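You operate a simulated robot arm through the tools that you are given. There is no shell and no other tool. Be economical: measure what you need, move in short steps, check, and stop when the job is done.

You run a simulated two-armed robot. Do the job below in one go: nothing can be reset, and whatever is moved stays where it is left.

## Task
Soak the white tap nose clean, hold the soak pot while raising its basket, put the nose in the tray. Set down upright: what you pick out.

It is judged by the outcome, as a careful person would: the job done as asked, and still so three seconds after it is handed in. It fails if anything else is knocked over, pushed out of place, dropped, spilled or broken.

## Robot
Two 7-joint arms with two-finger parallel grippers on one trunk, on a base that drives. Base frame: it is fixed to the floor where the robot stands at the start and does not move with it; the origin is under the middle of the robot, x ahead of it, y to its left, z up. Readings come in m, degrees, newtons and seconds.
The left shoulder is at the start at [0.07, 0.134, 1.291], the right one opposite. With the tool pointing down near the work surface each hand reaches from about 0.1 to 0.64 m from the robot's upright axis, wherever it stands, measured 20 degrees to its own side. Places, roughly: clamp lever [0.8, -0.6, 1.3]; cleaner lever [0.7, -0.5, 1.1]; flow dial [0.4, -1, 0.8]; hot flush switch [0.8, -0.8, 1.2]; jet pedal [0.4, -0.7, 0.1]; knee plate [0.4, -0.6, 0.7]; measure dial [0.4, -0.7, 0.8]; mixer knob [0.8, -0.7, 1]; roll crank [0.8, -1, 1.5]; scrub timer [0.9, -0.7, 1.4]; soak basket [0.6, 0.1, 1.1]; soak basket floor [0.6, 0.1, 1]; soap lever [0.7, -1.2, 1.1]; steel tray inside [0.6, -0.2, 0.9]; stop valve [0.4, 0.5, 0.7]; tap lever [0.8, -0.9, 1.2]. Payload 1.57 kg a hand.
The TCP of each hand is the grasp point between the finger pads, 0.03 m short of the fingertips. In the tool frame z runs along the fingers and y along their closing line. The gripper opens to 0.08 m. The fingers are 0.017 m wide and 0.012 m thick; the gripper's body (0.04 by 0.082 m) begins 0.08 m behind the TCP.
Orientation is told as [roll, pitch, yaw] about the base's x, y, z axes, in that order, counted from this pose: with the fingers straight down and closing along the base's y, the tool's x points along the base's -x, its y along +y and its z along -z.

## Interface
- The arms move only by the tool apply_moves. It takes "left_moves", "right_moves" or both (then of equal length, played together; a hand with none holds still); each is a list of rows, each a list of 7 numbers: the finger opening in m, from 0 to 0.08, then the shift along the base's x, y, z in m, then the turn, a rotation vector about the base's x, y, z in degrees. In form: [[fingers, tx, ty, tz, ax, ay, az], ...]. A call has 1 to 20 rows; each row is the pose to reach, as a shift and turn from the pose commanded when the call began. Rows are played at 5 a second. More than 0.05 m and 8.6 degrees between two rows, or a gripper value outside its range, and nothing of the call is played. A pose out of reach is approached as far as the arm can. The call stops where the force on the tool passes 40 N (or 10 N more than at its start, if that is more) or the arm is blocked; 0.2 s more then pass. Each finger travels about 0.153 m/s and halts on what it meets, pressing with about 35 N; the grip force reading is that of the motor and also rises with nothing between the fingers. The clock runs only during rows and for 0.2 s after the last one: add rows that repeat a pose to give the fingers time. The reply holds the time, the measured pose of the TCP, the force on the tool along the base axes, the opening and the grip force, in the units named above and with some noise, with the torque about the TCP (base axes, N m) and any sound that the robot's microphone picked up.
- Cameras (640 x 400 px; columns grow to the right, rows downward): "scene" is now at [0.1354, 0.0088, 1.5142]; the picture's right is [0.10, -1.00, 0.00], its down [-0.61, -0.06, -0.79] and it looks along [0.79, 0.08, -0.61] (base axes); focal length 214 px, centre (320, 200). "left" rides on the left gripper at [0.072, 0.007, -0.122] in its tool frame; the picture's right is [-0.09, 1.00, 0.00], its down [-0.84, -0.08, -0.54] and it looks along [-0.54, -0.05, 0.84] (tool axes); focal length 238 px, centre (320, 200). "right" rides on the right gripper at [0.072, -0.007, -0.122] in its tool frame; the picture's right is [0.09, 1.00, 0.00], its down [-0.84, 0.08, -0.54] and it looks along [-0.54, 0.05, 0.84] (tool axes); focal length 238 px, centre (320, 200). There is no depth. A picture from a camera that has moved, and an enlarged one, comes with that camera's place and axes in the base frame and with its lens.
- capture(camera): a new picture of that camera. It takes no simulated time.
- slide_trunk(by): slides the trunk up (or, below 0, down) by that many m; the arms and the scene camera ride with it, the base frame stays. It gives what a move gives, with no picture.
- base_move(legs): drives the robot by 1 to 6 legs, each [ahead, left, turn to the left] in m, m and degrees, along the robot's own axes; the way and the turn of a leg run together, so that a leg with both is an arc; at most 1.5 m and 180 degrees a leg. The arms and the cameras ride along, it lands a little off, and it stops where it bumps. It gives what a move gives.
- head_to(pan, tilt): turns the head with the scene camera to pan (to the left, within 86 degrees either way) and tilt (down, from -29 to 69), counted from straight ahead of the robot. It gives what a move gives.
- zoom(camera, box): a new picture of the part [left, top, right, bottom] of that camera's present view, enlarged. It takes no simulated time.
- close_job(): hands the job in; it is judged then, once.

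Work in short steps. Places have to be worked out from the pictures, the camera data and where the tool is seen: move nearer, look again, correct. Check each grasp and each placing, and mend what went wrong. You have 120 turns and 88 pictures in all, those below and enlarged ones among them. Open the grippers and draw the arms clear of the work before you hand the job in, unless the task says otherwise; then end with one line.

The tools are called after "Call:" as name(argument=value, ...) on one line, values as JSON. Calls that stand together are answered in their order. apply_moves: Moves the arms, as the interface text tells. Its arguments: {"type":"object","properties":{"left_moves":{"type":"array","items":{"type":"array","items":{"type":"number"}}},"right_moves":{"type":"array","items":{"type":"array","items":{"type":"number"}}}},"required":[]} The other tools are called the same way: slide_trunk (by) slides the trunk up or down; base_move (legs) drives the base; head_to (pan, tilt) turns the head that bears the scene camera; capture (camera) takes a picture; zoom (camera, box) takes an enlarged picture of a part of a camera's view; close_job () hands the job in.

At the start:

```text
time_s: 0.0
left_eef_pos: [0.3956, 0.3001, 1.4258]
left_ee_rot: [0.0, 0.0, 0.1]
left_contact_force: [0.1, -1.1, 0.0]
left_ft_torque: [0.0, -0.01, 0.03]
left_grip_width: 0.0801
left_grip_force: 0.0
right_eef_pos: [0.3233, -0.0627, 1.4103]
right_ee_rot: [0.2, -0.2, 0.1]
right_contact_force: [0.5, -0.4, 0.0]
right_ft_torque: [0.0, 0.0, 0.03]
right_grip_width: 0.08
right_grip_force: 0.0
trunk travel left (down, up): [-0.865, 0.075]
robot x, y, heading: [0.0009, 0.0006, -0.1]
head pan, tilt: [5.7, 37.8]
```

scene: 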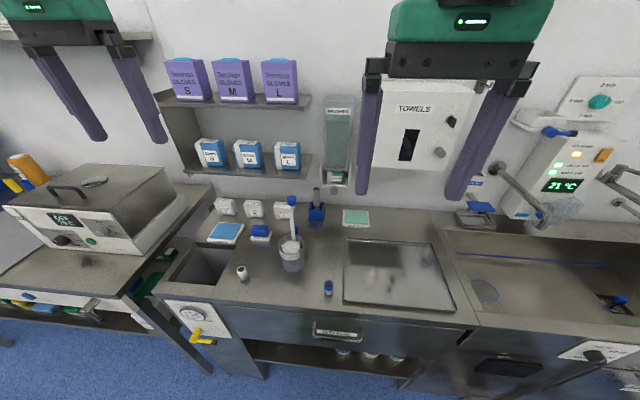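
right: 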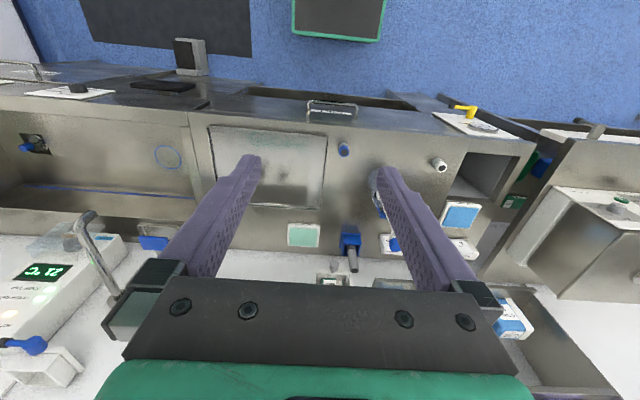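
left: 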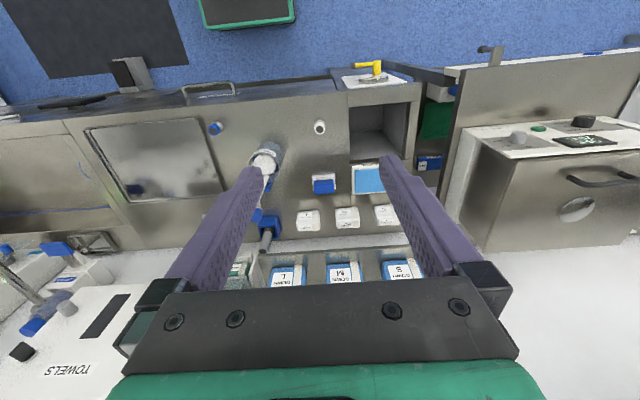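

The pot with its basket handle looks to be near scene pixel (292,240), a white nose at (242,272) and a blue one at (328,288). I enlarge this area.

Call:
zoom(camera="scene", box=[200, 180, 360, 310])

Call:
zoom(camera="left", box=[190, 100, 350, 230])

Call:
zoom(camera="scene", box=[320, 180, 640, 380])

```text
3.08 times, centred on (280, 245) of scene
camera zoom: at [0.1354, 0.0088, 1.5142], right [0.1, -1.0, 0.0], down [-0.61, -0.06, -0.79], along [0.79, 0.08, -0.61], focal length 660 px, centre (443, 62)
```

zoom: 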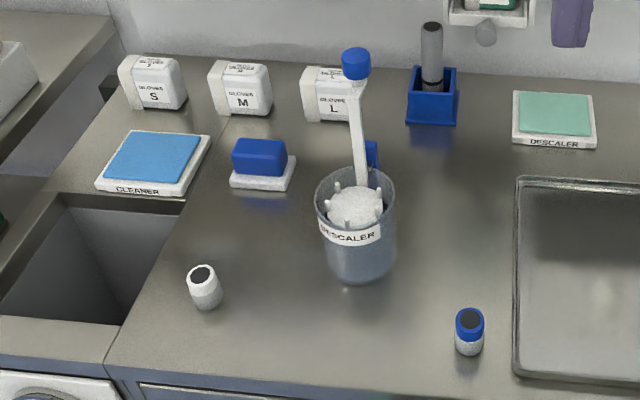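

```text
3.08 times, centred on (270, 165) of left
camera zoom: at [0.3233, 0.3054, 1.5468], right [0.09, 1.0, 0.0], down [0.84, -0.08, 0.54], along [0.54, -0.05, -0.84], focal length 733 px, centre (474, 308)
```

zoom: 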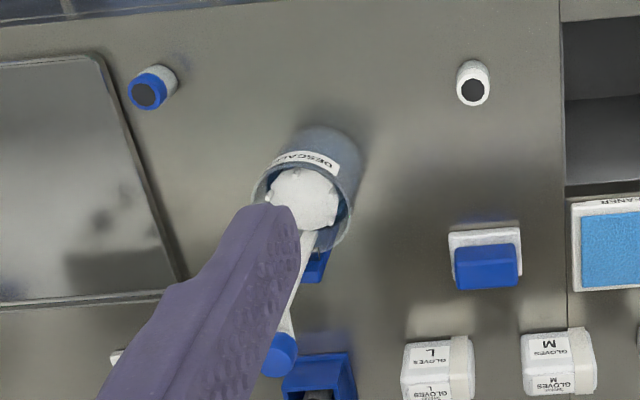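

```text
2.00 times, centred on (480, 280) of scene
camera zoom: at [0.1354, 0.0088, 1.5142], right [0.1, -1.0, 0.0], down [-0.61, -0.06, -0.79], along [0.79, 0.08, -0.61], focal length 429 px, centre (0, 40)
```

zoom: 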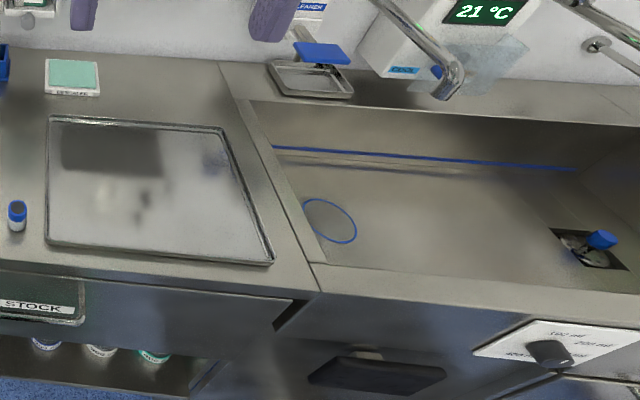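

The basket knob triangulates to about (0.618, 0.141, 1.134) and the basket floor to about (0.566, 0.141, 0.983). The white nose is near (0.50, 0.29) on the counter. I bring the left hand down toward the nose for a closer look.

Call:
apply_moves(left_moves=[[0.08, 0.01, 0, -0.045, 0, 0, 0], [0.08, 0.02, 0, -0.09, 0, 0, 0], [0.08, 0.03, 0, -0.135, 0, 0, 0], [0.08, 0.04, 0, -0.18, 0, 0, 0], [0.08, 0.05, 0, -0.225, 0, 0, 0], [0.08, 0.05, 0, -0.27, 0, 0, 0]])

Call:
capture(camera="left")

Call:
capture(camera="scene")

```text
time_s: 1.4
left_eef_pos: [0.4448, 0.3015, 1.155]
left_ee_rot: [0.1, -0.1, 0.0]
left_contact_force: [-0.7, -0.3, -0.2]
left_ft_torque: [0.01, 0.01, 0.03]
left_grip_width: 0.0799
left_grip_force: 0.0
right_eef_pos: [0.3242, -0.0607, 1.4107]
right_ee_rot: [0.1, -0.1, 0.0]
right_contact_force: [0.3, 0.6, 0.6]
right_ft_torque: [0.0, -0.01, -0.02]
right_grip_width: 0.0799
right_grip_force: 0.1
trunk travel left (down, up): [-0.865, 0.075]
robot x, y, heading: [0.0004, -0.0006, -0.2]
head pan, tilt: [5.7, 37.8]
```

```text
81 pictures are left
camera left: at [0.372, 0.3078, 1.277], right [0.09, 1.0, 0.0], down [0.84, -0.08, 0.54], along [0.54, -0.05, -0.84], focal length 238 px, centre (320, 200)
```

left: 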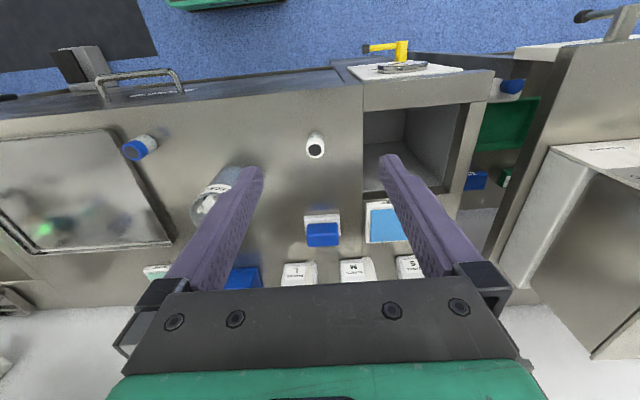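

```text
80 pictures are left
camera scene: at [0.136, 0.0095, 1.5142], right [0.1, -0.99, 0.0], down [-0.61, -0.06, -0.79], along [0.79, 0.08, -0.61], focal length 214 px, centre (320, 200)
```

scene: 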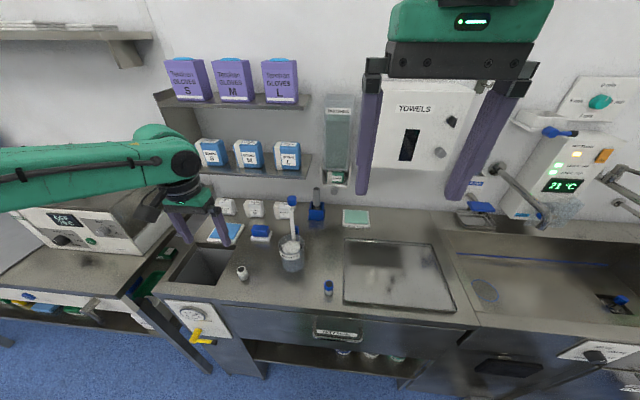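

The white nose triangulates to about (0.500, 0.291), with its top near z 0.942. I enlarge the pot to see the basket and its posts, and also the nose.

Call:
zoom(camera="scene", box=[262, 185, 326, 277])

Call:
zoom(camera="left", box=[270, 115, 360, 171])

Call:
zoom(camera="right", box=[330, 110, 490, 270])

```text
4.35 times, centred on (294, 231) of scene
camera zoom: at [0.136, 0.0095, 1.5142], right [0.1, -0.99, 0.0], down [-0.61, -0.06, -0.79], along [0.79, 0.08, -0.61], focal length 932 px, centre (433, 65)
```

zoom: 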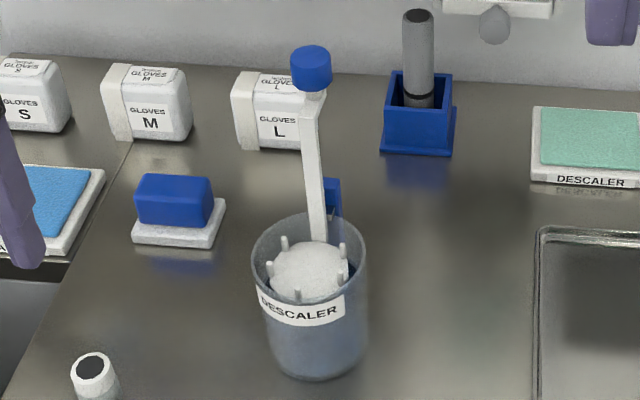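

```text
7.11 times, centred on (315, 143) of left
camera zoom: at [0.372, 0.3078, 1.277], right [0.09, 1.0, 0.0], down [0.84, -0.08, 0.54], along [0.54, -0.05, -0.84], focal length 1695 px, centre (356, 605)
```

zoom: 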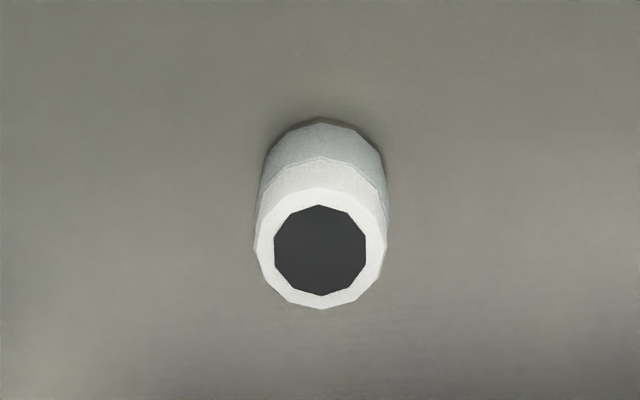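

```text
2.50 times, centred on (410, 190) of right
camera zoom: at [0.2528, -0.068, 1.5316], right [-0.09, 1.0, 0.0], down [0.84, 0.08, 0.54], along [0.54, 0.05, -0.84], focal length 596 px, centre (95, 225)
```

zoom: 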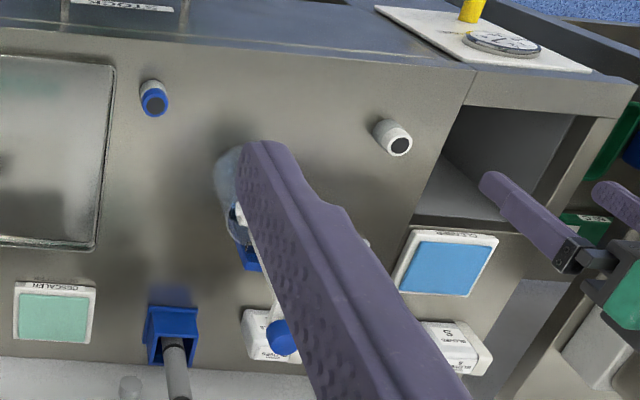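

The basket sits about 2 cm below the pot rim, with its rod at the back (+x). There is something blue behind it. I shift the left hand so its camera looks straight into the pot between the fingers.

Call:
apply_moves(left_moves=[[0.08, 0, -0.03, 0.035, 0, 0, 0], [0.08, 0, -0.06, 0.07, 0, 0, 0], [0.08, 0, -0.1, 0.09, 0, 0, 0], [0.08, 0, -0.14, 0.09, 0, 0, 0], [0.08, 0, -0.16, 0.09, 0, 0, 0]])

Call:
zoom(camera="left", box=[240, 100, 400, 260])

```text
time_s: 2.6
left_eef_pos: [0.4445, 0.1385, 1.2458]
left_ee_rot: [0.0, 0.0, 0.1]
left_contact_force: [-0.1, -0.1, 0.5]
left_ft_torque: [0.01, 0.03, -0.01]
left_grip_width: 0.0799
left_grip_force: 0.0
right_eef_pos: [0.3245, -0.062, 1.4115]
right_ee_rot: [0.2, -0.1, -0.1]
right_contact_force: [-0.2, -0.1, 0.4]
right_ft_torque: [0.01, 0.02, 0.03]
right_grip_width: 0.0801
right_grip_force: 0.0
trunk travel left (down, up): [-0.865, 0.075]
robot x, y, heading: [-0.0016, 0.0011, -0.0]
head pan, tilt: [5.7, 37.8]
```

```text
2.50 times, centred on (320, 180) of left
camera zoom: at [0.3722, 0.1449, 1.3666], right [0.09, 1.0, 0.0], down [0.84, -0.08, 0.54], along [0.54, -0.05, -0.84], focal length 596 px, centre (320, 250)
```

zoom: 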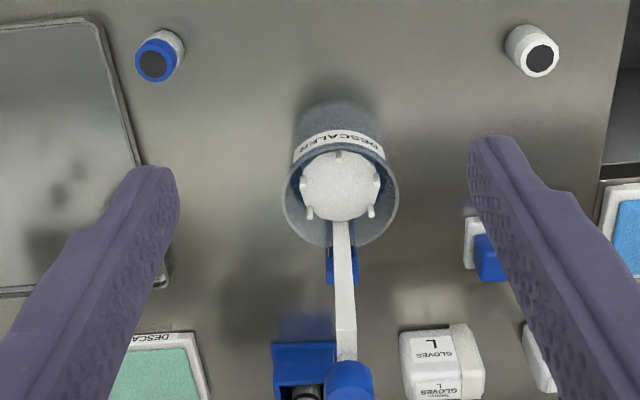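

A blue bracket at about (0.62, 0.14, 1.01) sits on the pot's back rim, beside the rod. I enlarge it to see how the basket is held.

Call:
zoom(camera="left", box=[300, 130, 350, 220])

Call:
zoom(camera="scene", box=[272, 215, 312, 240])

```text
4.44 times, centred on (325, 175) of left
camera zoom: at [0.3722, 0.1449, 1.3666], right [0.09, 1.0, 0.0], down [0.84, -0.08, 0.54], along [0.54, -0.05, -0.84], focal length 1059 px, centre (298, 311)
```

zoom: 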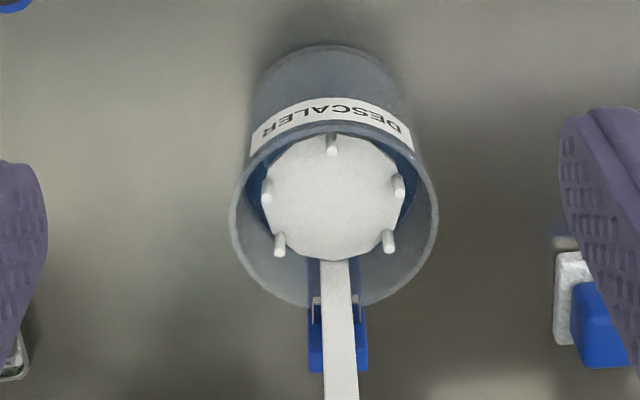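

```text
16.00 times, centred on (292, 228) of scene
camera zoom: at [0.1361, 0.0082, 1.5141], right [0.1, -1.0, 0.0], down [-0.61, -0.06, -0.79], along [0.79, 0.08, -0.61], focal length 3432 px, centre (768, -240)
```

zoom: 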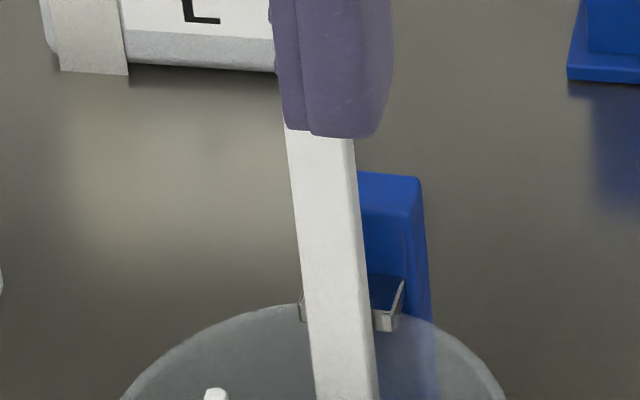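

The white posts and disc (centre about (0.566, 0.141), 5.4 cm across) show a raised basket held by a metal clip on the blue block. A second sighting puts the white nose at (0.500, 0.290), so I go above it and part way down.

Call:
apply_moves(left_moves=[[0.08, 0.015, 0.045, 0, 0, 0, 0], [0.08, 0.03, 0.09, 0, 0, 0, 0], [0.08, 0.045, 0.13, -0.02, 0, 0, 0], [0.08, 0.0555, 0.151, -0.06, 0, 0, 0], [0.08, 0.0555, 0.151, -0.105, 0, 0, 0], [0.08, 0.0555, 0.151, -0.15, 0, 0, 0], [0.08, 0.0555, 0.151, -0.195, 0, 0, 0], [0.08, 0.0555, 0.151, -0.235, 0, 0, 0], [0.08, 0.0555, 0.151, -0.26, 0, 0, 0]])

Call:
capture(camera="left")

Call:
zoom(camera="scene", box=[180, 210, 300, 300])

```text
time_s: 4.6
left_eef_pos: [0.5022, 0.2904, 0.9862]
left_ee_rot: [-0.1, 0.0, 0.0]
left_contact_force: [-0.4, 1.3, 0.0]
left_ft_torque: [-0.01, -0.01, -0.01]
left_grip_width: 0.0799
left_grip_force: 0.1
right_eef_pos: [0.3246, -0.0613, 1.4108]
right_ee_rot: [0.1, -0.2, -0.1]
right_contact_force: [0.7, -0.2, 0.6]
right_ft_torque: [0.04, 0.01, 0.02]
right_grip_width: 0.0801
right_grip_force: 0.2
trunk travel left (down, up): [-0.865, 0.075]
robot x, y, heading: [0.0027, 0.0015, -0.0]
head pan, tilt: [5.7, 37.8]
```

```text
73 pictures are left
camera left: at [0.4298, 0.2968, 1.1073], right [0.09, 1.0, 0.0], down [0.84, -0.08, 0.54], along [0.54, -0.05, -0.84], focal length 238 px, centre (320, 200)
```

left: 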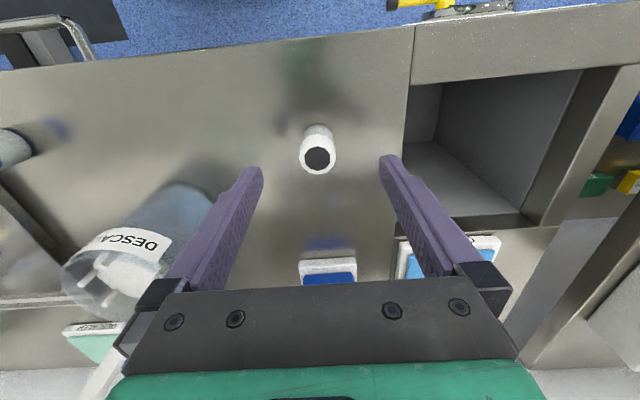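

```text
4.44 times, centred on (240, 255) of scene
camera zoom: at [0.1359, 0.0088, 1.5142], right [0.1, -0.99, 0.0], down [-0.61, -0.06, -0.79], along [0.79, 0.08, -0.61], focal length 953 px, centre (676, -44)
```

zoom: 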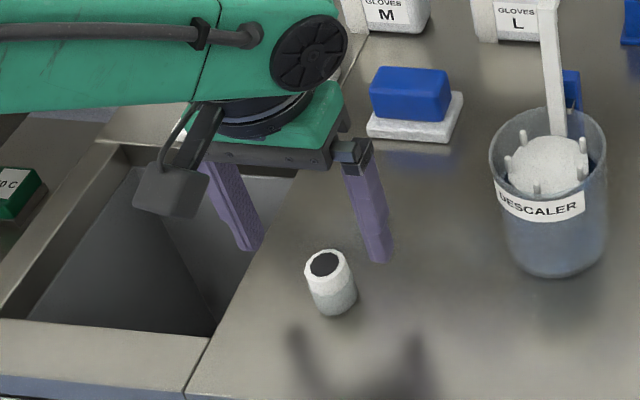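

The nose lies at about (0.499, 0.289), between the fingers. I go down to a TCP height of about 0.952 and close.

Call:
apply_moves(left_moves=[[0.08, -0.002, -0.001, -0.02, 0, 0, 0], [0.08, -0.002, -0.001, -0.034, 0, 0, 0], [0.05, -0.002, -0.001, -0.034, 0, 0, 0], [0.02, -0.002, -0.001, -0.034, 0, 0, 0], [0.01, -0.002, -0.001, -0.034, 0, 0, 0], [0.01, -0.002, -0.001, -0.034, 0, 0, 0]])

Call:
zoom(camera="scene", box=[180, 210, 300, 300])

```text
time_s: 6.0
left_eef_pos: [0.4982, 0.2913, 0.951]
left_ee_rot: [0.1, 0.0, 0.1]
left_contact_force: [-0.5, 0.5, -0.1]
left_ft_torque: [-0.02, -0.02, -0.01]
left_grip_width: 0.0256
left_grip_force: 35.3
right_eef_pos: [0.3228, -0.0607, 1.4109]
right_ee_rot: [0.0, 0.0, 0.0]
right_contact_force: [-0.1, 0.7, -0.6]
right_ft_torque: [-0.03, 0.01, 0.02]
right_grip_width: 0.0801
right_grip_force: 0.0
trunk travel left (down, up): [-0.865, 0.075]
robot x, y, heading: [-0.0012, 0.0001, -0.2]
head pan, tilt: [5.7, 37.8]
```

```text
4.44 times, centred on (240, 255) of scene
camera zoom: at [0.1354, 0.0088, 1.5142], right [0.1, -1.0, 0.0], down [-0.61, -0.06, -0.79], along [0.79, 0.08, -0.61], focal length 953 px, centre (676, -44)
```

zoom: 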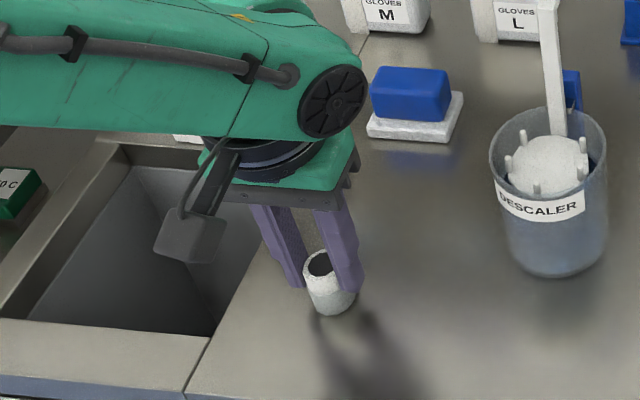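

The grip holds at 2.56 cm with 35 N. I lift, carry the nose over the basket at (0.563, 0.141) and look.

Call:
apply_moves(left_moves=[[0.01, 0, 0, 0.04, 0, 0, 0], [0.01, 0, 0, 0.085, 0, 0, 0], [0.01, 0, 0, 0.13, 0, 0, 0], [0.01, 0, 0, 0.155, 0, 0, 0], [0.01, 0.02, -0.035, 0.155, 0, 0, 0], [0.01, 0.035, -0.075, 0.155, 0, 0, 0], [0.01, 0.05, -0.115, 0.155, 0, 0, 0], [0.01, 0.064, -0.15, 0.155, 0, 0, 0], [0.01, 0.064, -0.15, 0.155, 0, 0, 0]])

Call:
capture(camera="left")

Call:
zoom(camera="scene", box=[240, 180, 340, 280])

```text
time_s: 8.0
left_eef_pos: [0.5311, 0.1608, 1.1113]
left_ee_rot: [0.0, -0.1, 0.2]
left_contact_force: [-0.2, 0.4, -0.4]
left_ft_torque: [0.04, -0.01, 0.03]
left_grip_width: 0.0256
left_grip_force: 35.4
left hand out of reach, approached as far as the arm can: row 7, 8, 9
right_eef_pos: [0.3238, -0.0626, 1.4108]
right_ee_rot: [0.1, -0.1, 0.0]
right_contact_force: [-0.6, -0.6, -0.8]
right_ft_torque: [-0.03, -0.01, -0.04]
right_grip_width: 0.08
right_grip_force: 0.1
trunk travel left (down, up): [-0.865, 0.075]
robot x, y, heading: [0.0006, 0.0004, -0.1]
head pan, tilt: [5.7, 37.8]
```

```text
70 pictures are left
camera left: at [0.4581, 0.1674, 1.233], right [0.09, 1.0, 0.0], down [0.84, -0.08, 0.54], along [0.54, -0.05, -0.84], focal length 238 px, centre (320, 200)
```

left: 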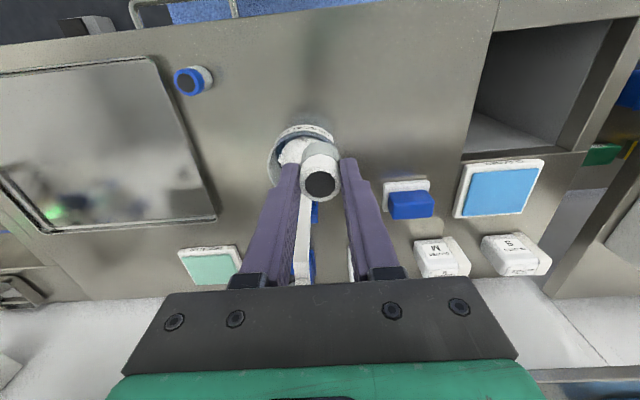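

```text
4.00 times, centred on (290, 230) of scene
camera zoom: at [0.1358, 0.0083, 1.5141], right [0.1, -1.0, 0.0], down [-0.61, -0.06, -0.79], along [0.79, 0.08, -0.61], focal length 858 px, centre (440, 80)
```

zoom: 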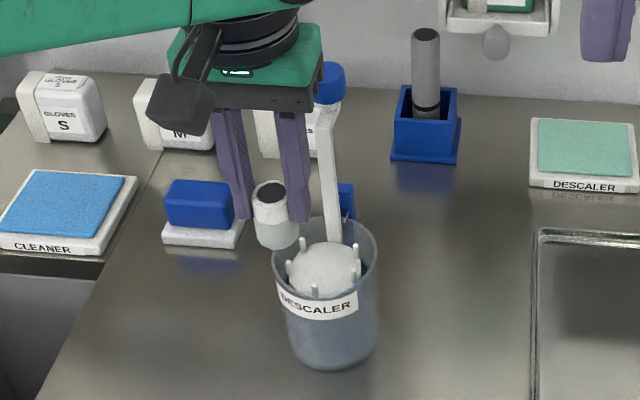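

The left arm can't reach far enough here. I draw the hand back a little, then drive the base about 7 cm ahead and 4 cm left, since the base frame stays put.

Call:
apply_moves(left_moves=[[0.01, 0.03, -0.12, 0.165, 0, 0, 0], [0.01, -0.01, -0.12, 0.175, 0, 0, 0], [0.01, -0.05, -0.12, 0.175, 0, 0, 0]])

Call:
head_to(pan=5, tilt=66)

Call:
capture(camera="scene")

```text
refused: row 1 steps farther than a row can; nothing moved
```

```text
time_s: 8.9
left_eef_pos: [0.5305, 0.1616, 1.1111]
left_ee_rot: [0.0, 0.0, 0.0]
left_contact_force: [-0.4, 0.1, -0.6]
left_ft_torque: [0.02, 0.02, 0.02]
left_grip_width: 0.0257
left_grip_force: 34.9
right_eef_pos: [0.3237, -0.0624, 1.4109]
right_ee_rot: [0.1, -0.1, 0.0]
right_contact_force: [0.0, 0.4, 0.6]
right_ft_torque: [0.01, -0.03, 0.02]
right_grip_width: 0.08
right_grip_force: 0.1
trunk travel left (down, up): [-0.865, 0.075]
robot x, y, heading: [0.0007, -0.0023, 0.2]
head pan, tilt: [5.0, 66.0]
```

```text
68 pictures are left
camera scene: at [0.1088, 0.0056, 1.4776], right [0.09, -1.0, 0.0], down [-0.91, -0.08, -0.41], along [0.41, 0.04, -0.91], focal length 214 px, centre (320, 200)
```

scene: 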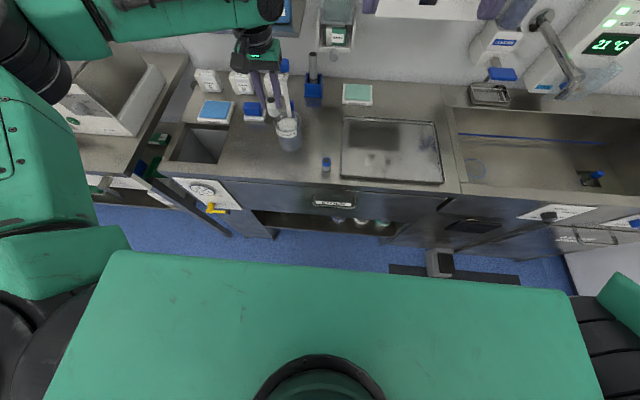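

Rows count from the current pose, so I retract with small relative steps. Then I drive forward a little; there is a floor gap ahead of the robot.

Call:
apply_moves(left_moves=[[0.01, -0.03, 0.01, 0.01, 0, 0, 0], [0.01, -0.07, 0.01, 0.02, 0, 0, 0]])

Call:
base_move(legs=[[0.07, 0.04, 0]])

Call:
head_to(pan=5, tilt=45)

Call:
capture(camera="scene")

```text
time_s: 9.5
left_eef_pos: [0.4565, 0.174, 1.1319]
left_ee_rot: [0.0, -0.1, 0.0]
left_contact_force: [-0.6, -0.3, -1.3]
left_ft_torque: [-0.05, -0.03, 0.03]
left_grip_width: 0.0258
left_grip_force: 35.2
right_eef_pos: [0.3197, -0.0607, 1.4131]
right_ee_rot: [0.1, -0.2, -0.1]
right_contact_force: [-0.8, 1.0, 0.1]
right_ft_torque: [-0.05, -0.07, -0.02]
right_grip_width: 0.0799
right_grip_force: 0.1
trunk travel left (down, up): [-0.865, 0.075]
robot x, y, heading: [0.0007, -0.0049, -0.1]
head pan, tilt: [5.0, 66.0]
```

```text
time_s: 10.6
left_eef_pos: [0.5229, 0.2098, 1.1341]
left_ee_rot: [0.2, -0.4, -0.1]
left_contact_force: [0.5, -0.5, 0.3]
left_ft_torque: [0.04, -0.02, 0.0]
left_grip_width: 0.0256
left_grip_force: 34.7
right_eef_pos: [0.3841, -0.0268, 1.4128]
right_ee_rot: [0.4, -0.5, -0.1]
right_contact_force: [0.4, -0.4, 0.0]
right_ft_torque: [0.03, -0.08, 0.01]
right_grip_width: 0.0799
right_grip_force: 0.1
trunk travel left (down, up): [-0.865, 0.075]
robot x, y, heading: [0.0666, 0.0429, -0.0]
head pan, tilt: [5.0, 66.0]
```

```text
time_s: 11.4
left_eef_pos: [0.5286, 0.2143, 1.132]
left_ee_rot: [0.0, 0.1, -0.1]
left_contact_force: [-0.1, 0.4, 0.7]
left_ft_torque: [-0.03, 0.0, 0.01]
left_grip_width: 0.0255
left_grip_force: 35.4
right_eef_pos: [0.3929, -0.0201, 1.4111]
right_ee_rot: [0.1, 0.0, 0.0]
right_contact_force: [1.2, 1.0, -0.1]
right_ft_torque: [-0.01, 0.0, 0.06]
right_grip_width: 0.0801
right_grip_force: 0.1
trunk travel left (down, up): [-0.865, 0.075]
robot x, y, heading: [0.0651, 0.0395, -0.1]
head pan, tilt: [5.0, 45.0]
```

```text
67 pictures are left
camera scene: at [0.2005, 0.0486, 1.5034], right [0.09, -1.0, 0.0], down [-0.71, -0.06, -0.71], along [0.7, 0.06, -0.71], focal length 214 px, centre (320, 200)
```

scene: 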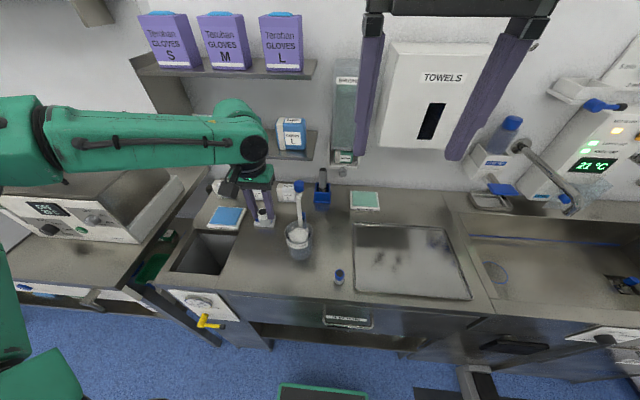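

The base moved by (0.066, 0.04). I move the left hand over the basket at (0.563, 0.141) at the same height.

Call:
apply_moves(left_moves=[[0.01, 0.018, -0.036, 0, 0, 0, 0], [0.01, 0.0345, -0.073, 0, 0, 0, 0], [0.01, 0.0345, -0.073, -0.02, 0, 0, 0]])

Call:
capture(camera="left")

Call:
zoom(camera="scene", box=[250, 170, 350, 270])

```text
time_s: 12.2
left_eef_pos: [0.5571, 0.1491, 1.1123]
left_ee_rot: [-0.2, -0.1, -0.1]
left_contact_force: [0.5, -0.3, 0.0]
left_ft_torque: [-0.01, -0.02, 0.02]
left_grip_width: 0.0255
left_grip_force: 35.3
left hand out of reach, approached as far as the arm can: row 2, 3
right_eef_pos: [0.3929, -0.0188, 1.4125]
right_ee_rot: [0.0, -0.1, 0.0]
right_contact_force: [0.1, 0.2, -0.5]
right_ft_torque: [-0.01, -0.01, -0.03]
right_grip_width: 0.0799
right_grip_force: 0.0
trunk travel left (down, up): [-0.865, 0.075]
robot x, y, heading: [0.0709, 0.0408, -0.0]
head pan, tilt: [5.0, 45.0]
```

```text
66 pictures are left
camera left: at [0.4843, 0.1556, 1.2337], right [0.09, 1.0, 0.0], down [0.84, -0.08, 0.54], along [0.54, -0.05, -0.84], focal length 238 px, centre (320, 200)
```

left: 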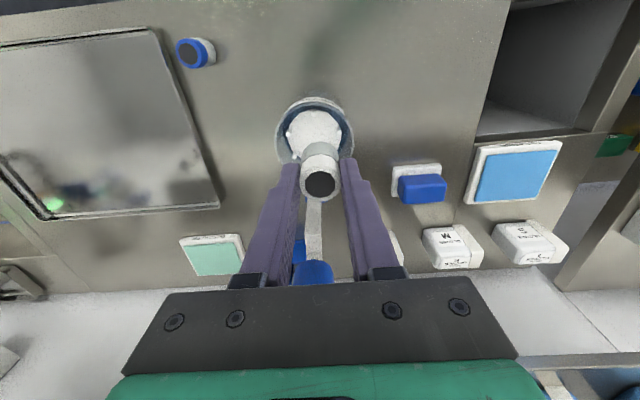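

```text
4.00 times, centred on (300, 220) of scene
camera zoom: at [0.1988, 0.0502, 1.5037], right [0.09, -1.0, 0.0], down [-0.7, -0.06, -0.71], along [0.7, 0.06, -0.71], focal length 858 px, centre (400, 120)
```

zoom: 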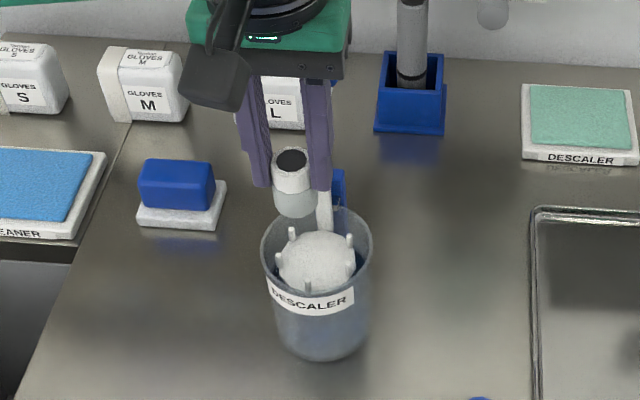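

The left arm is still short at this inward angle. I pull the hand back by 6 cm, then drive ahead and slightly right so the basket lies more to the left arm's own side.

Call:
apply_moves(left_moves=[[0.01, -0.03, 0.015, 0.015, 0, 0, 0], [0.01, -0.06, 0.03, 0.02, 0, 0, 0]])

Call:
base_move(legs=[[0.06, -0.05, 0]])

Call:
apply_moves(left_moves=[[0.01, 0, 0, 0, 0, 0, 0]])

```text
time_s: 12.8
left_eef_pos: [0.4955, 0.1788, 1.1343]
left_ee_rot: [0.0, -0.2, -0.2]
left_contact_force: [-0.1, -0.7, 0.5]
left_ft_torque: [-0.04, 0.0, 0.01]
left_grip_width: 0.0258
left_grip_force: 34.8
right_eef_pos: [0.3894, -0.0208, 1.4135]
right_ee_rot: [0.0, -0.1, -0.1]
right_contact_force: [-0.2, -0.1, 0.9]
right_ft_torque: [-0.03, -0.01, -0.02]
right_grip_width: 0.0798
right_grip_force: 0.1
trunk travel left (down, up): [-0.865, 0.075]
robot x, y, heading: [0.0725, 0.0437, -0.2]
head pan, tilt: [5.0, 45.0]
```

```text
time_s: 13.9
left_eef_pos: [0.5525, 0.1317, 1.1348]
left_ee_rot: [-0.3, -0.4, -0.1]
left_contact_force: [-0.6, 0.7, -0.1]
left_ft_torque: [-0.05, -0.04, -0.01]
left_grip_width: 0.0256
left_grip_force: 35.0
right_eef_pos: [0.4453, -0.0659, 1.4134]
right_ee_rot: [-0.2, -0.4, -0.1]
right_contact_force: [0.0, 1.4, 1.3]
right_ft_torque: [-0.05, -0.08, 0.03]
right_grip_width: 0.0802
right_grip_force: 0.0
trunk travel left (down, up): [-0.865, 0.075]
robot x, y, heading: [0.1274, -0.0076, -0.1]
head pan, tilt: [5.0, 45.0]
```

```text
time_s: 14.3
left_eef_pos: [0.559, 0.126, 1.1324]
left_ee_rot: [0.2, 0.0, 0.0]
left_contact_force: [0.4, 0.6, -0.2]
left_ft_torque: [0.0, -0.03, -0.05]
left_grip_width: 0.0257
left_grip_force: 35.1
right_eef_pos: [0.4535, -0.0731, 1.4112]
right_ee_rot: [0.2, -0.1, -0.1]
right_contact_force: [-0.7, -0.8, -0.2]
right_ft_torque: [0.01, -0.01, 0.03]
right_grip_width: 0.0802
right_grip_force: 0.0
trunk travel left (down, up): [-0.865, 0.075]
robot x, y, heading: [0.1249, -0.006, -0.2]
head pan, tilt: [5.0, 45.0]
```

The hand is now at (0.559, 0.126), so I shift to (0.563, 0.1413) and look.

Call:
apply_moves(left_moves=[[0.01, 0.004, 0.0153, -0.01, 0, 0, 0], [0.01, 0.004, 0.0153, -0.03, 0, 0, 0]])

Call:
zoom(camera="left", box=[240, 80, 400, 260])

Call:
zoom(camera="scene", box=[220, 170, 320, 270])

```text
time_s: 14.9
left_eef_pos: [0.5621, 0.1425, 1.1031]
left_ee_rot: [-0.1, -0.1, -0.1]
left_contact_force: [0.0, 0.2, -1.5]
left_ft_torque: [0.0, 0.0, -0.01]
left_grip_width: 0.0257
left_grip_force: 35.0
right_eef_pos: [0.4531, -0.0729, 1.4121]
right_ee_rot: [0.0, -0.1, -0.1]
right_contact_force: [-0.2, -0.4, -0.3]
right_ft_torque: [-0.01, -0.02, 0.01]
right_grip_width: 0.0801
right_grip_force: 0.0
trunk travel left (down, up): [-0.865, 0.075]
robot x, y, heading: [0.1256, -0.0105, -0.1]
head pan, tilt: [5.0, 45.0]
```

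```text
2.22 times, centred on (320, 170) of left
camera zoom: at [0.4905, 0.1476, 1.2243], right [0.09, 1.0, 0.0], down [0.84, -0.08, 0.54], along [0.54, -0.05, -0.84], focal length 530 px, centre (320, 267)
```

zoom: 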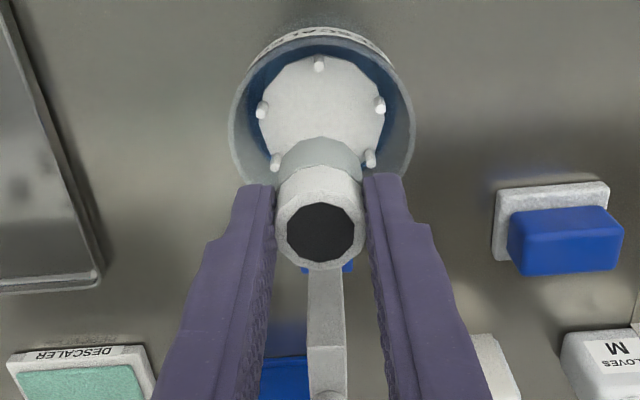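

```text
4.00 times, centred on (270, 220) of scene
camera zoom: at [0.2604, -0.0029, 1.5035], right [0.08, -1.0, 0.0], down [-0.71, -0.06, -0.71], along [0.7, 0.06, -0.71], focal length 858 px, centre (520, 120)
```

zoom: 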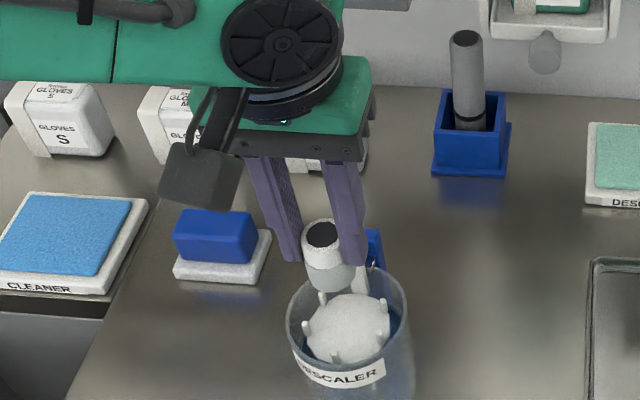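

The disc centre is at (0.560, 0.141, 0.986), so the nose is aligned within 2 mm. Contact should come at a TCP height of about 1.03, so I descend to 1.04 and look.

Call:
apply_moves(left_moves=[[0.01, -0.002, -0.001, -0.03, 0, 0, 0], [0.01, -0.002, -0.001, -0.05, 0, 0, 0], [0.01, -0.002, -0.001, -0.06, 0, 0, 0], [0.01, -0.002, -0.001, -0.063, 0, 0, 0]])

Call:
zoom(camera="scene", box=[250, 195, 330, 275])

```text
time_s: 15.9
left_eef_pos: [0.5595, 0.14, 1.0405]
left_ee_rot: [0.0, -0.1, -0.1]
left_contact_force: [0.7, -0.3, -0.5]
left_ft_torque: [0.03, 0.02, -0.02]
left_grip_width: 0.0253
left_grip_force: 34.3
right_eef_pos: [0.4522, -0.0715, 1.4119]
right_ee_rot: [0.1, -0.2, -0.1]
right_contact_force: [-0.3, -0.5, 1.3]
right_ft_torque: [0.01, 0.01, 0.02]
right_grip_width: 0.08
right_grip_force: 0.0
trunk travel left (down, up): [-0.865, 0.075]
robot x, y, heading: [0.1324, -0.0083, -0.0]
head pan, tilt: [5.0, 45.0]
```

```text
5.00 times, centred on (290, 235) of scene
camera zoom: at [0.2583, -0.0019, 1.5037], right [0.08, -1.0, 0.0], down [-0.7, -0.06, -0.71], along [0.7, 0.06, -0.71], focal length 1072 px, centre (470, 25)
```

zoom: 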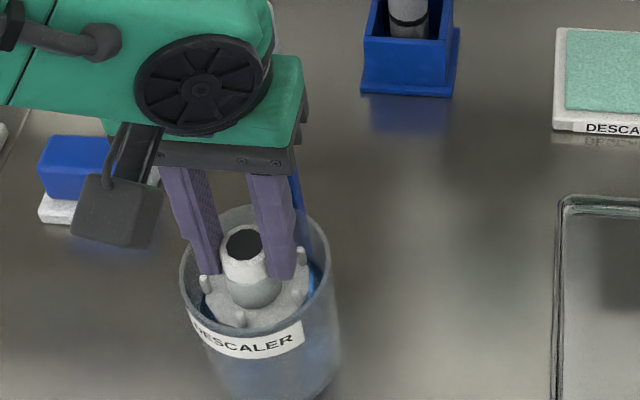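

The nose is just above the disc and centred between the posts. I lower it in 2 mm steps to feel contact.

Call:
apply_moves(left_moves=[[0.01, 0, 0, -0.002, 0, 0, 0], [0.01, 0, 0, -0.004, 0, 0, 0], [0.01, 0, 0, -0.006, 0, 0, 0], [0.01, 0, 0, -0.006, 0, 0, 0]])

Call:
zoom(camera="scene", box=[250, 195, 330, 275])

```text
time_s: 16.9
left_eef_pos: [0.5602, 0.1405, 1.0353]
left_ee_rot: [0.0, -0.1, -0.2]
left_contact_force: [1.1, 0.4, 5.1]
left_ft_torque: [0.01, -0.02, 0.01]
left_grip_width: 0.0256
left_grip_force: 34.6
right_eef_pos: [0.451, -0.0718, 1.411]
right_ee_rot: [0.0, -0.3, -0.2]
right_contact_force: [-1.0, -0.1, 0.0]
right_ft_torque: [0.0, -0.04, 0.0]
right_grip_width: 0.08
right_grip_force: 0.0
trunk travel left (down, up): [-0.865, 0.075]
robot x, y, heading: [0.1271, -0.0079, -0.4]
head pan, tilt: [5.0, 45.0]
```

```text
5.00 times, centred on (290, 235) of scene
camera zoom: at [0.258, -0.0022, 1.5037], right [0.08, -1.0, 0.0], down [-0.7, -0.06, -0.71], along [0.7, 0.06, -0.71], focal length 1072 px, centre (470, 25)
```

zoom: 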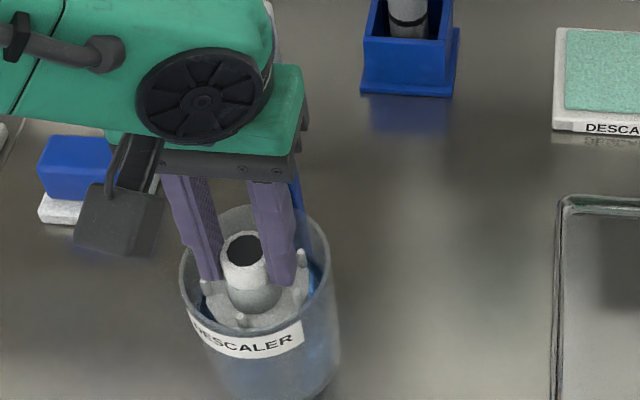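

Contact shows 5 N at TCP 1.035. I open only to 4 cm to stay clear of the pot rim, then rise straight up.

Call:
apply_moves(left_moves=[[0.03, 0, 0, -0.005, 0, 0, 0], [0.042, 0, 0, -0.004, 0, 0, 0], [0.042, 0, 0, -0.004, 0, 0, 0], [0.042, 0, 0, 0.01, 0, 0, 0], [0.042, 0, 0, 0.035, 0, 0, 0], [0.042, 0, 0, 0.075, 0, 0, 0]])

Call:
zoom(camera="scene", box=[250, 195, 330, 275])

```text
time_s: 18.3
left_eef_pos: [0.5584, 0.1422, 1.1109]
left_ee_rot: [0.0, 0.0, -0.1]
left_contact_force: [0.7, -0.3, -0.2]
left_ft_torque: [0.02, -0.03, -0.04]
left_grip_width: 0.0418
left_grip_force: 0.1
right_eef_pos: [0.4507, -0.0723, 1.4123]
right_ee_rot: [0.0, -0.2, 0.0]
right_contact_force: [-0.5, 0.5, 0.6]
right_ft_torque: [-0.04, 0.0, 0.0]
right_grip_width: 0.0799
right_grip_force: 0.1
trunk travel left (down, up): [-0.865, 0.075]
robot x, y, heading: [0.1282, -0.0082, -0.0]
head pan, tilt: [5.0, 45.0]
```

```text
5.00 times, centred on (290, 235) of scene
camera zoom: at [0.2575, -0.0022, 1.5037], right [0.08, -1.0, 0.0], down [-0.7, -0.06, -0.71], along [0.7, 0.06, -0.71], focal length 1072 px, centre (470, 25)
```

zoom: 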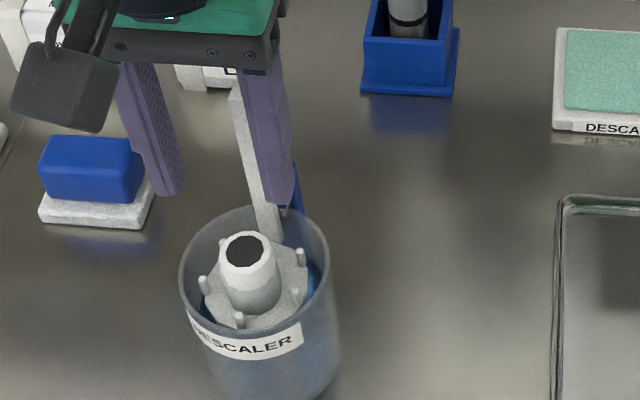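

The nose stands upright on the basket. I plan to pinch the pot's left wall from above with the left hand tilted back, and to work the rod with the right hand from the right. First I tilt the left hand up and to the left for a view of the pot's side.

Call:
apply_moves(left_moves=[[0.042, -0.01, 0.01, 0.02, 0, -7, 0], [0.042, -0.03, 0.03, 0.03, 0, -14, 0], [0.042, -0.05, 0.05, 0.03, 0, -21, 0], [0.042, -0.06, 0.07, 0.03, 0, -28, 0], [0.042, -0.06, 0.08, 0.03, 0, -35, 0], [0.042, -0.06, 0.08, 0.03, 0, -35, 0]])

Call:
capture(camera="left")

Call:
capture(camera="scene")

```text
time_s: 19.7
left_eef_pos: [0.5778, 0.2446, 1.1355]
left_ee_rot: [0.1, -35.4, -0.1]
left_contact_force: [-1.1, 0.4, 0.2]
left_ft_torque: [0.05, 0.02, 0.04]
left_grip_width: 0.0422
left_grip_force: 0.1
left hand out of reach, approached as far as the arm can: row 3, 4, 5, 6
right_eef_pos: [0.4485, -0.0741, 1.4121]
right_ee_rot: [0.2, -0.2, -0.1]
right_contact_force: [-1.1, -0.3, -0.6]
right_ft_torque: [0.02, -0.04, 0.03]
right_grip_width: 0.0799
right_grip_force: 0.0
trunk travel left (down, up): [-0.865, 0.075]
robot x, y, heading: [0.1265, -0.0088, 0.1]
head pan, tilt: [5.0, 45.0]
```

```text
59 pictures are left
camera left: at [0.4479, 0.2499, 1.1926], right [0.07, 1.0, 0.06], down [0.37, -0.08, 0.93], along [0.93, -0.05, -0.37], focal length 238 px, centre (320, 200)
```

left: 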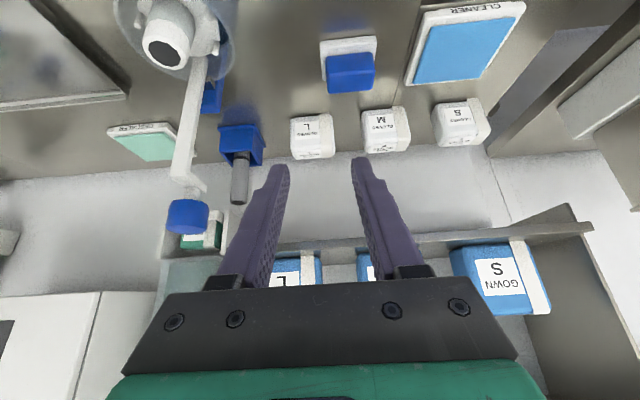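

```text
58 pictures are left
camera scene: at [0.2575, -0.0048, 1.5038], right [0.08, -1.0, 0.0], down [-0.7, -0.06, -0.71], along [0.7, 0.06, -0.71], focal length 214 px, centre (320, 200)
```

scene: 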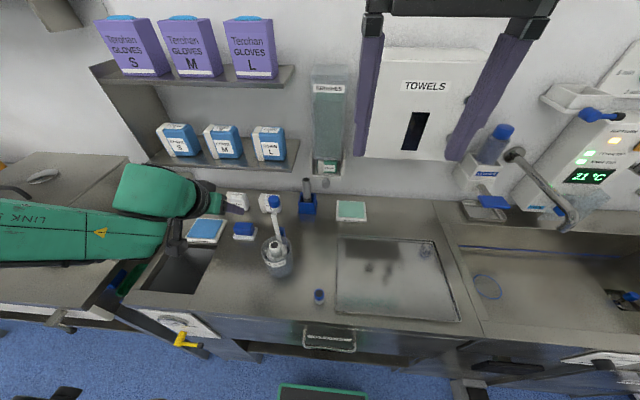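

The rod has a small jog below the knob. I enlarge the pot's back to see the blue block.

Call:
zoom(camera="left", box=[110, 0, 260, 240])

Call:
zoom(camera="scene", box=[240, 185, 320, 285])

```text
1.67 times, centred on (185, 120) of left
camera zoom: at [0.4479, 0.2499, 1.1926], right [0.07, 1.0, 0.06], down [0.37, -0.08, 0.93], along [0.93, -0.05, -0.37], focal length 397 px, centre (545, 333)
```

zoom: 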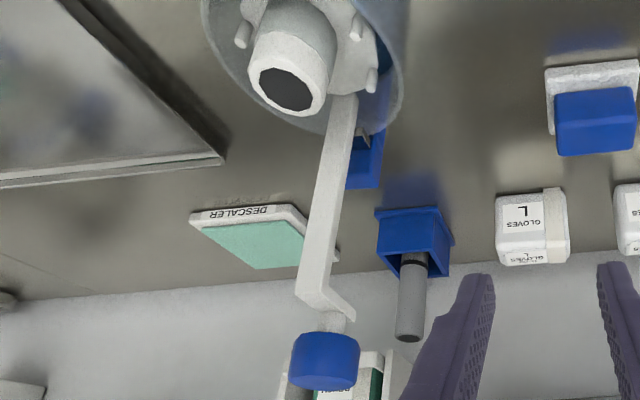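

```text
4.00 times, centred on (280, 235) of scene
camera zoom: at [0.2575, -0.0048, 1.5038], right [0.08, -1.0, 0.0], down [-0.7, -0.06, -0.71], along [0.7, 0.06, -0.71], focal length 858 px, centre (480, 60)
```

zoom: 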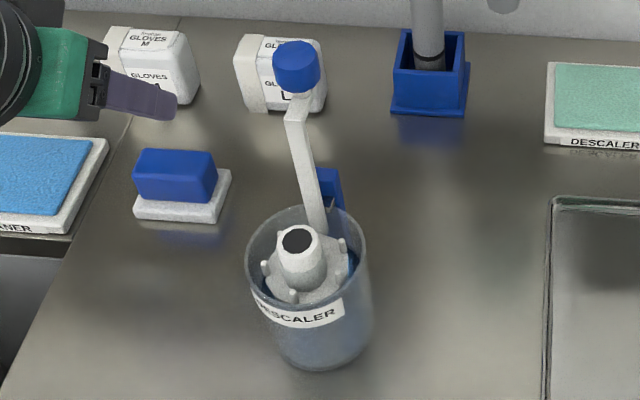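

The block with a metal clip sits at the back rim, under the rod's jog. Pushing the knob down should sink and catch the basket. So both hands fit, I first drive the robot left to about y=0.10 and a little back, with the hands clear.

Call:
base_move(legs=[[-0.03, 0.11, 0]])

Call:
apply_moves(left_moves=[[0.042, 0, 0, 0, 0, 0, 0]])

```text
time_s: 20.9
left_eef_pos: [0.5494, 0.3527, 1.1353]
left_ee_rot: [0.4, -35.3, 0.1]
left_contact_force: [0.0, -0.2, -0.4]
left_ft_torque: [0.0, 0.03, 0.04]
left_grip_width: 0.0421
left_grip_force: 0.1
right_eef_pos: [0.4221, 0.0338, 1.4112]
right_ee_rot: [0.3, -0.2, 0.0]
right_contact_force: [-0.6, -0.9, 1.0]
right_ft_torque: [0.05, 0.0, 0.02]
right_grip_width: 0.0802
right_grip_force: 0.1
trunk travel left (down, up): [-0.865, 0.075]
robot x, y, heading: [0.0947, 0.1, 0.1]
head pan, tilt: [5.0, 45.0]
```

```text
time_s: 21.3
left_eef_pos: [0.549, 0.3569, 1.1348]
left_ee_rot: [0.1, -35.4, 0.0]
left_contact_force: [0.8, -0.2, 0.4]
left_ft_torque: [0.0, 0.0, 0.02]
left_grip_width: 0.042
left_grip_force: 0.1
right_eef_pos: [0.4214, 0.0382, 1.4122]
right_ee_rot: [0.1, -0.2, -0.1]
right_contact_force: [0.2, 0.2, 0.6]
right_ft_torque: [-0.01, 0.03, 0.03]
right_grip_width: 0.0801
right_grip_force: 0.2
trunk travel left (down, up): [-0.865, 0.075]
robot x, y, heading: [0.1022, 0.1031, -0.0]
head pan, tilt: [5.0, 45.0]
```

Now I bring the right hand above the knob at (0.618, 0.141), TCP 1.25, while yawing +90° so its camera faces right.

Call:
apply_moves(right_moves=[[0.08, 0.016, 0.008, 0, 0, 0, 7.5], [0.08, 0.033, 0.017, 0, 0, 0, 15], [0.08, 0.049, 0.026, -0.01, 0, 0, 22.5], [0.08, 0.066, 0.034, -0.02, 0, 0, 30], [0.08, 0.082, 0.043, -0.04, 0, 0, 37.5], [0.08, 0.098, 0.052, -0.06, 0, 0, 45], [0.08, 0.115, 0.06, -0.08, 0, 0, 52.5], [0.08, 0.131, 0.069, -0.1, 0, 0, 60], [0.08, 0.148, 0.077, -0.12, 0, 0, 67.5], [0.08, 0.164, 0.086, -0.135, 0, 0, 75], [0.08, 0.18, 0.095, -0.15, 0, 0, 82.5], [0.08, 0.197, 0.103, -0.16, 0, 0, 90]])

Call:
capture(camera="right")

Call:
capture(camera="scene")

```text
time_s: 23.9
left_eef_pos: [0.5492, 0.3577, 1.1349]
left_ee_rot: [0.0, -35.3, 0.2]
left_contact_force: [-0.9, -0.4, 0.9]
left_ft_torque: [0.0, -0.02, -0.03]
left_grip_width: 0.0419
left_grip_force: 0.1
right_eef_pos: [0.621, 0.1431, 1.2508]
right_ee_rot: [0.2, 0.0, 90.0]
right_contact_force: [0.2, 0.2, 0.5]
right_ft_torque: [0.01, 0.02, 0.02]
right_grip_width: 0.0801
right_grip_force: 0.3
trunk travel left (down, up): [-0.865, 0.075]
robot x, y, heading: [0.0983, 0.105, 0.1]
head pan, tilt: [5.0, 45.0]
```

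```text
55 pictures are left
camera right: at [0.6278, 0.0717, 1.3717], right [-1.0, -0.09, 0.0], down [-0.08, 0.84, 0.54], along [-0.05, 0.54, -0.84], focal length 238 px, centre (320, 200)
```

right: 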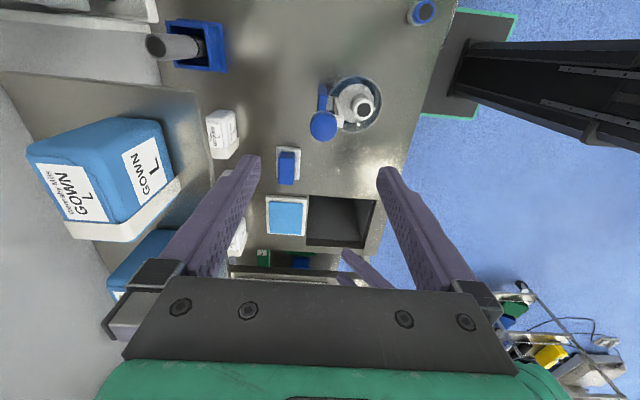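

```text
54 pictures are left
camera scene: at [0.2295, 0.1091, 1.5036], right [0.09, -1.0, 0.0], down [-0.7, -0.06, -0.71], along [0.7, 0.06, -0.71], focal length 214 px, centre (320, 200)
```

scene: 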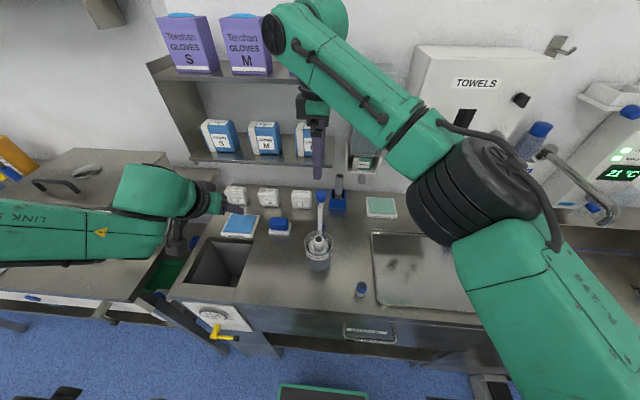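

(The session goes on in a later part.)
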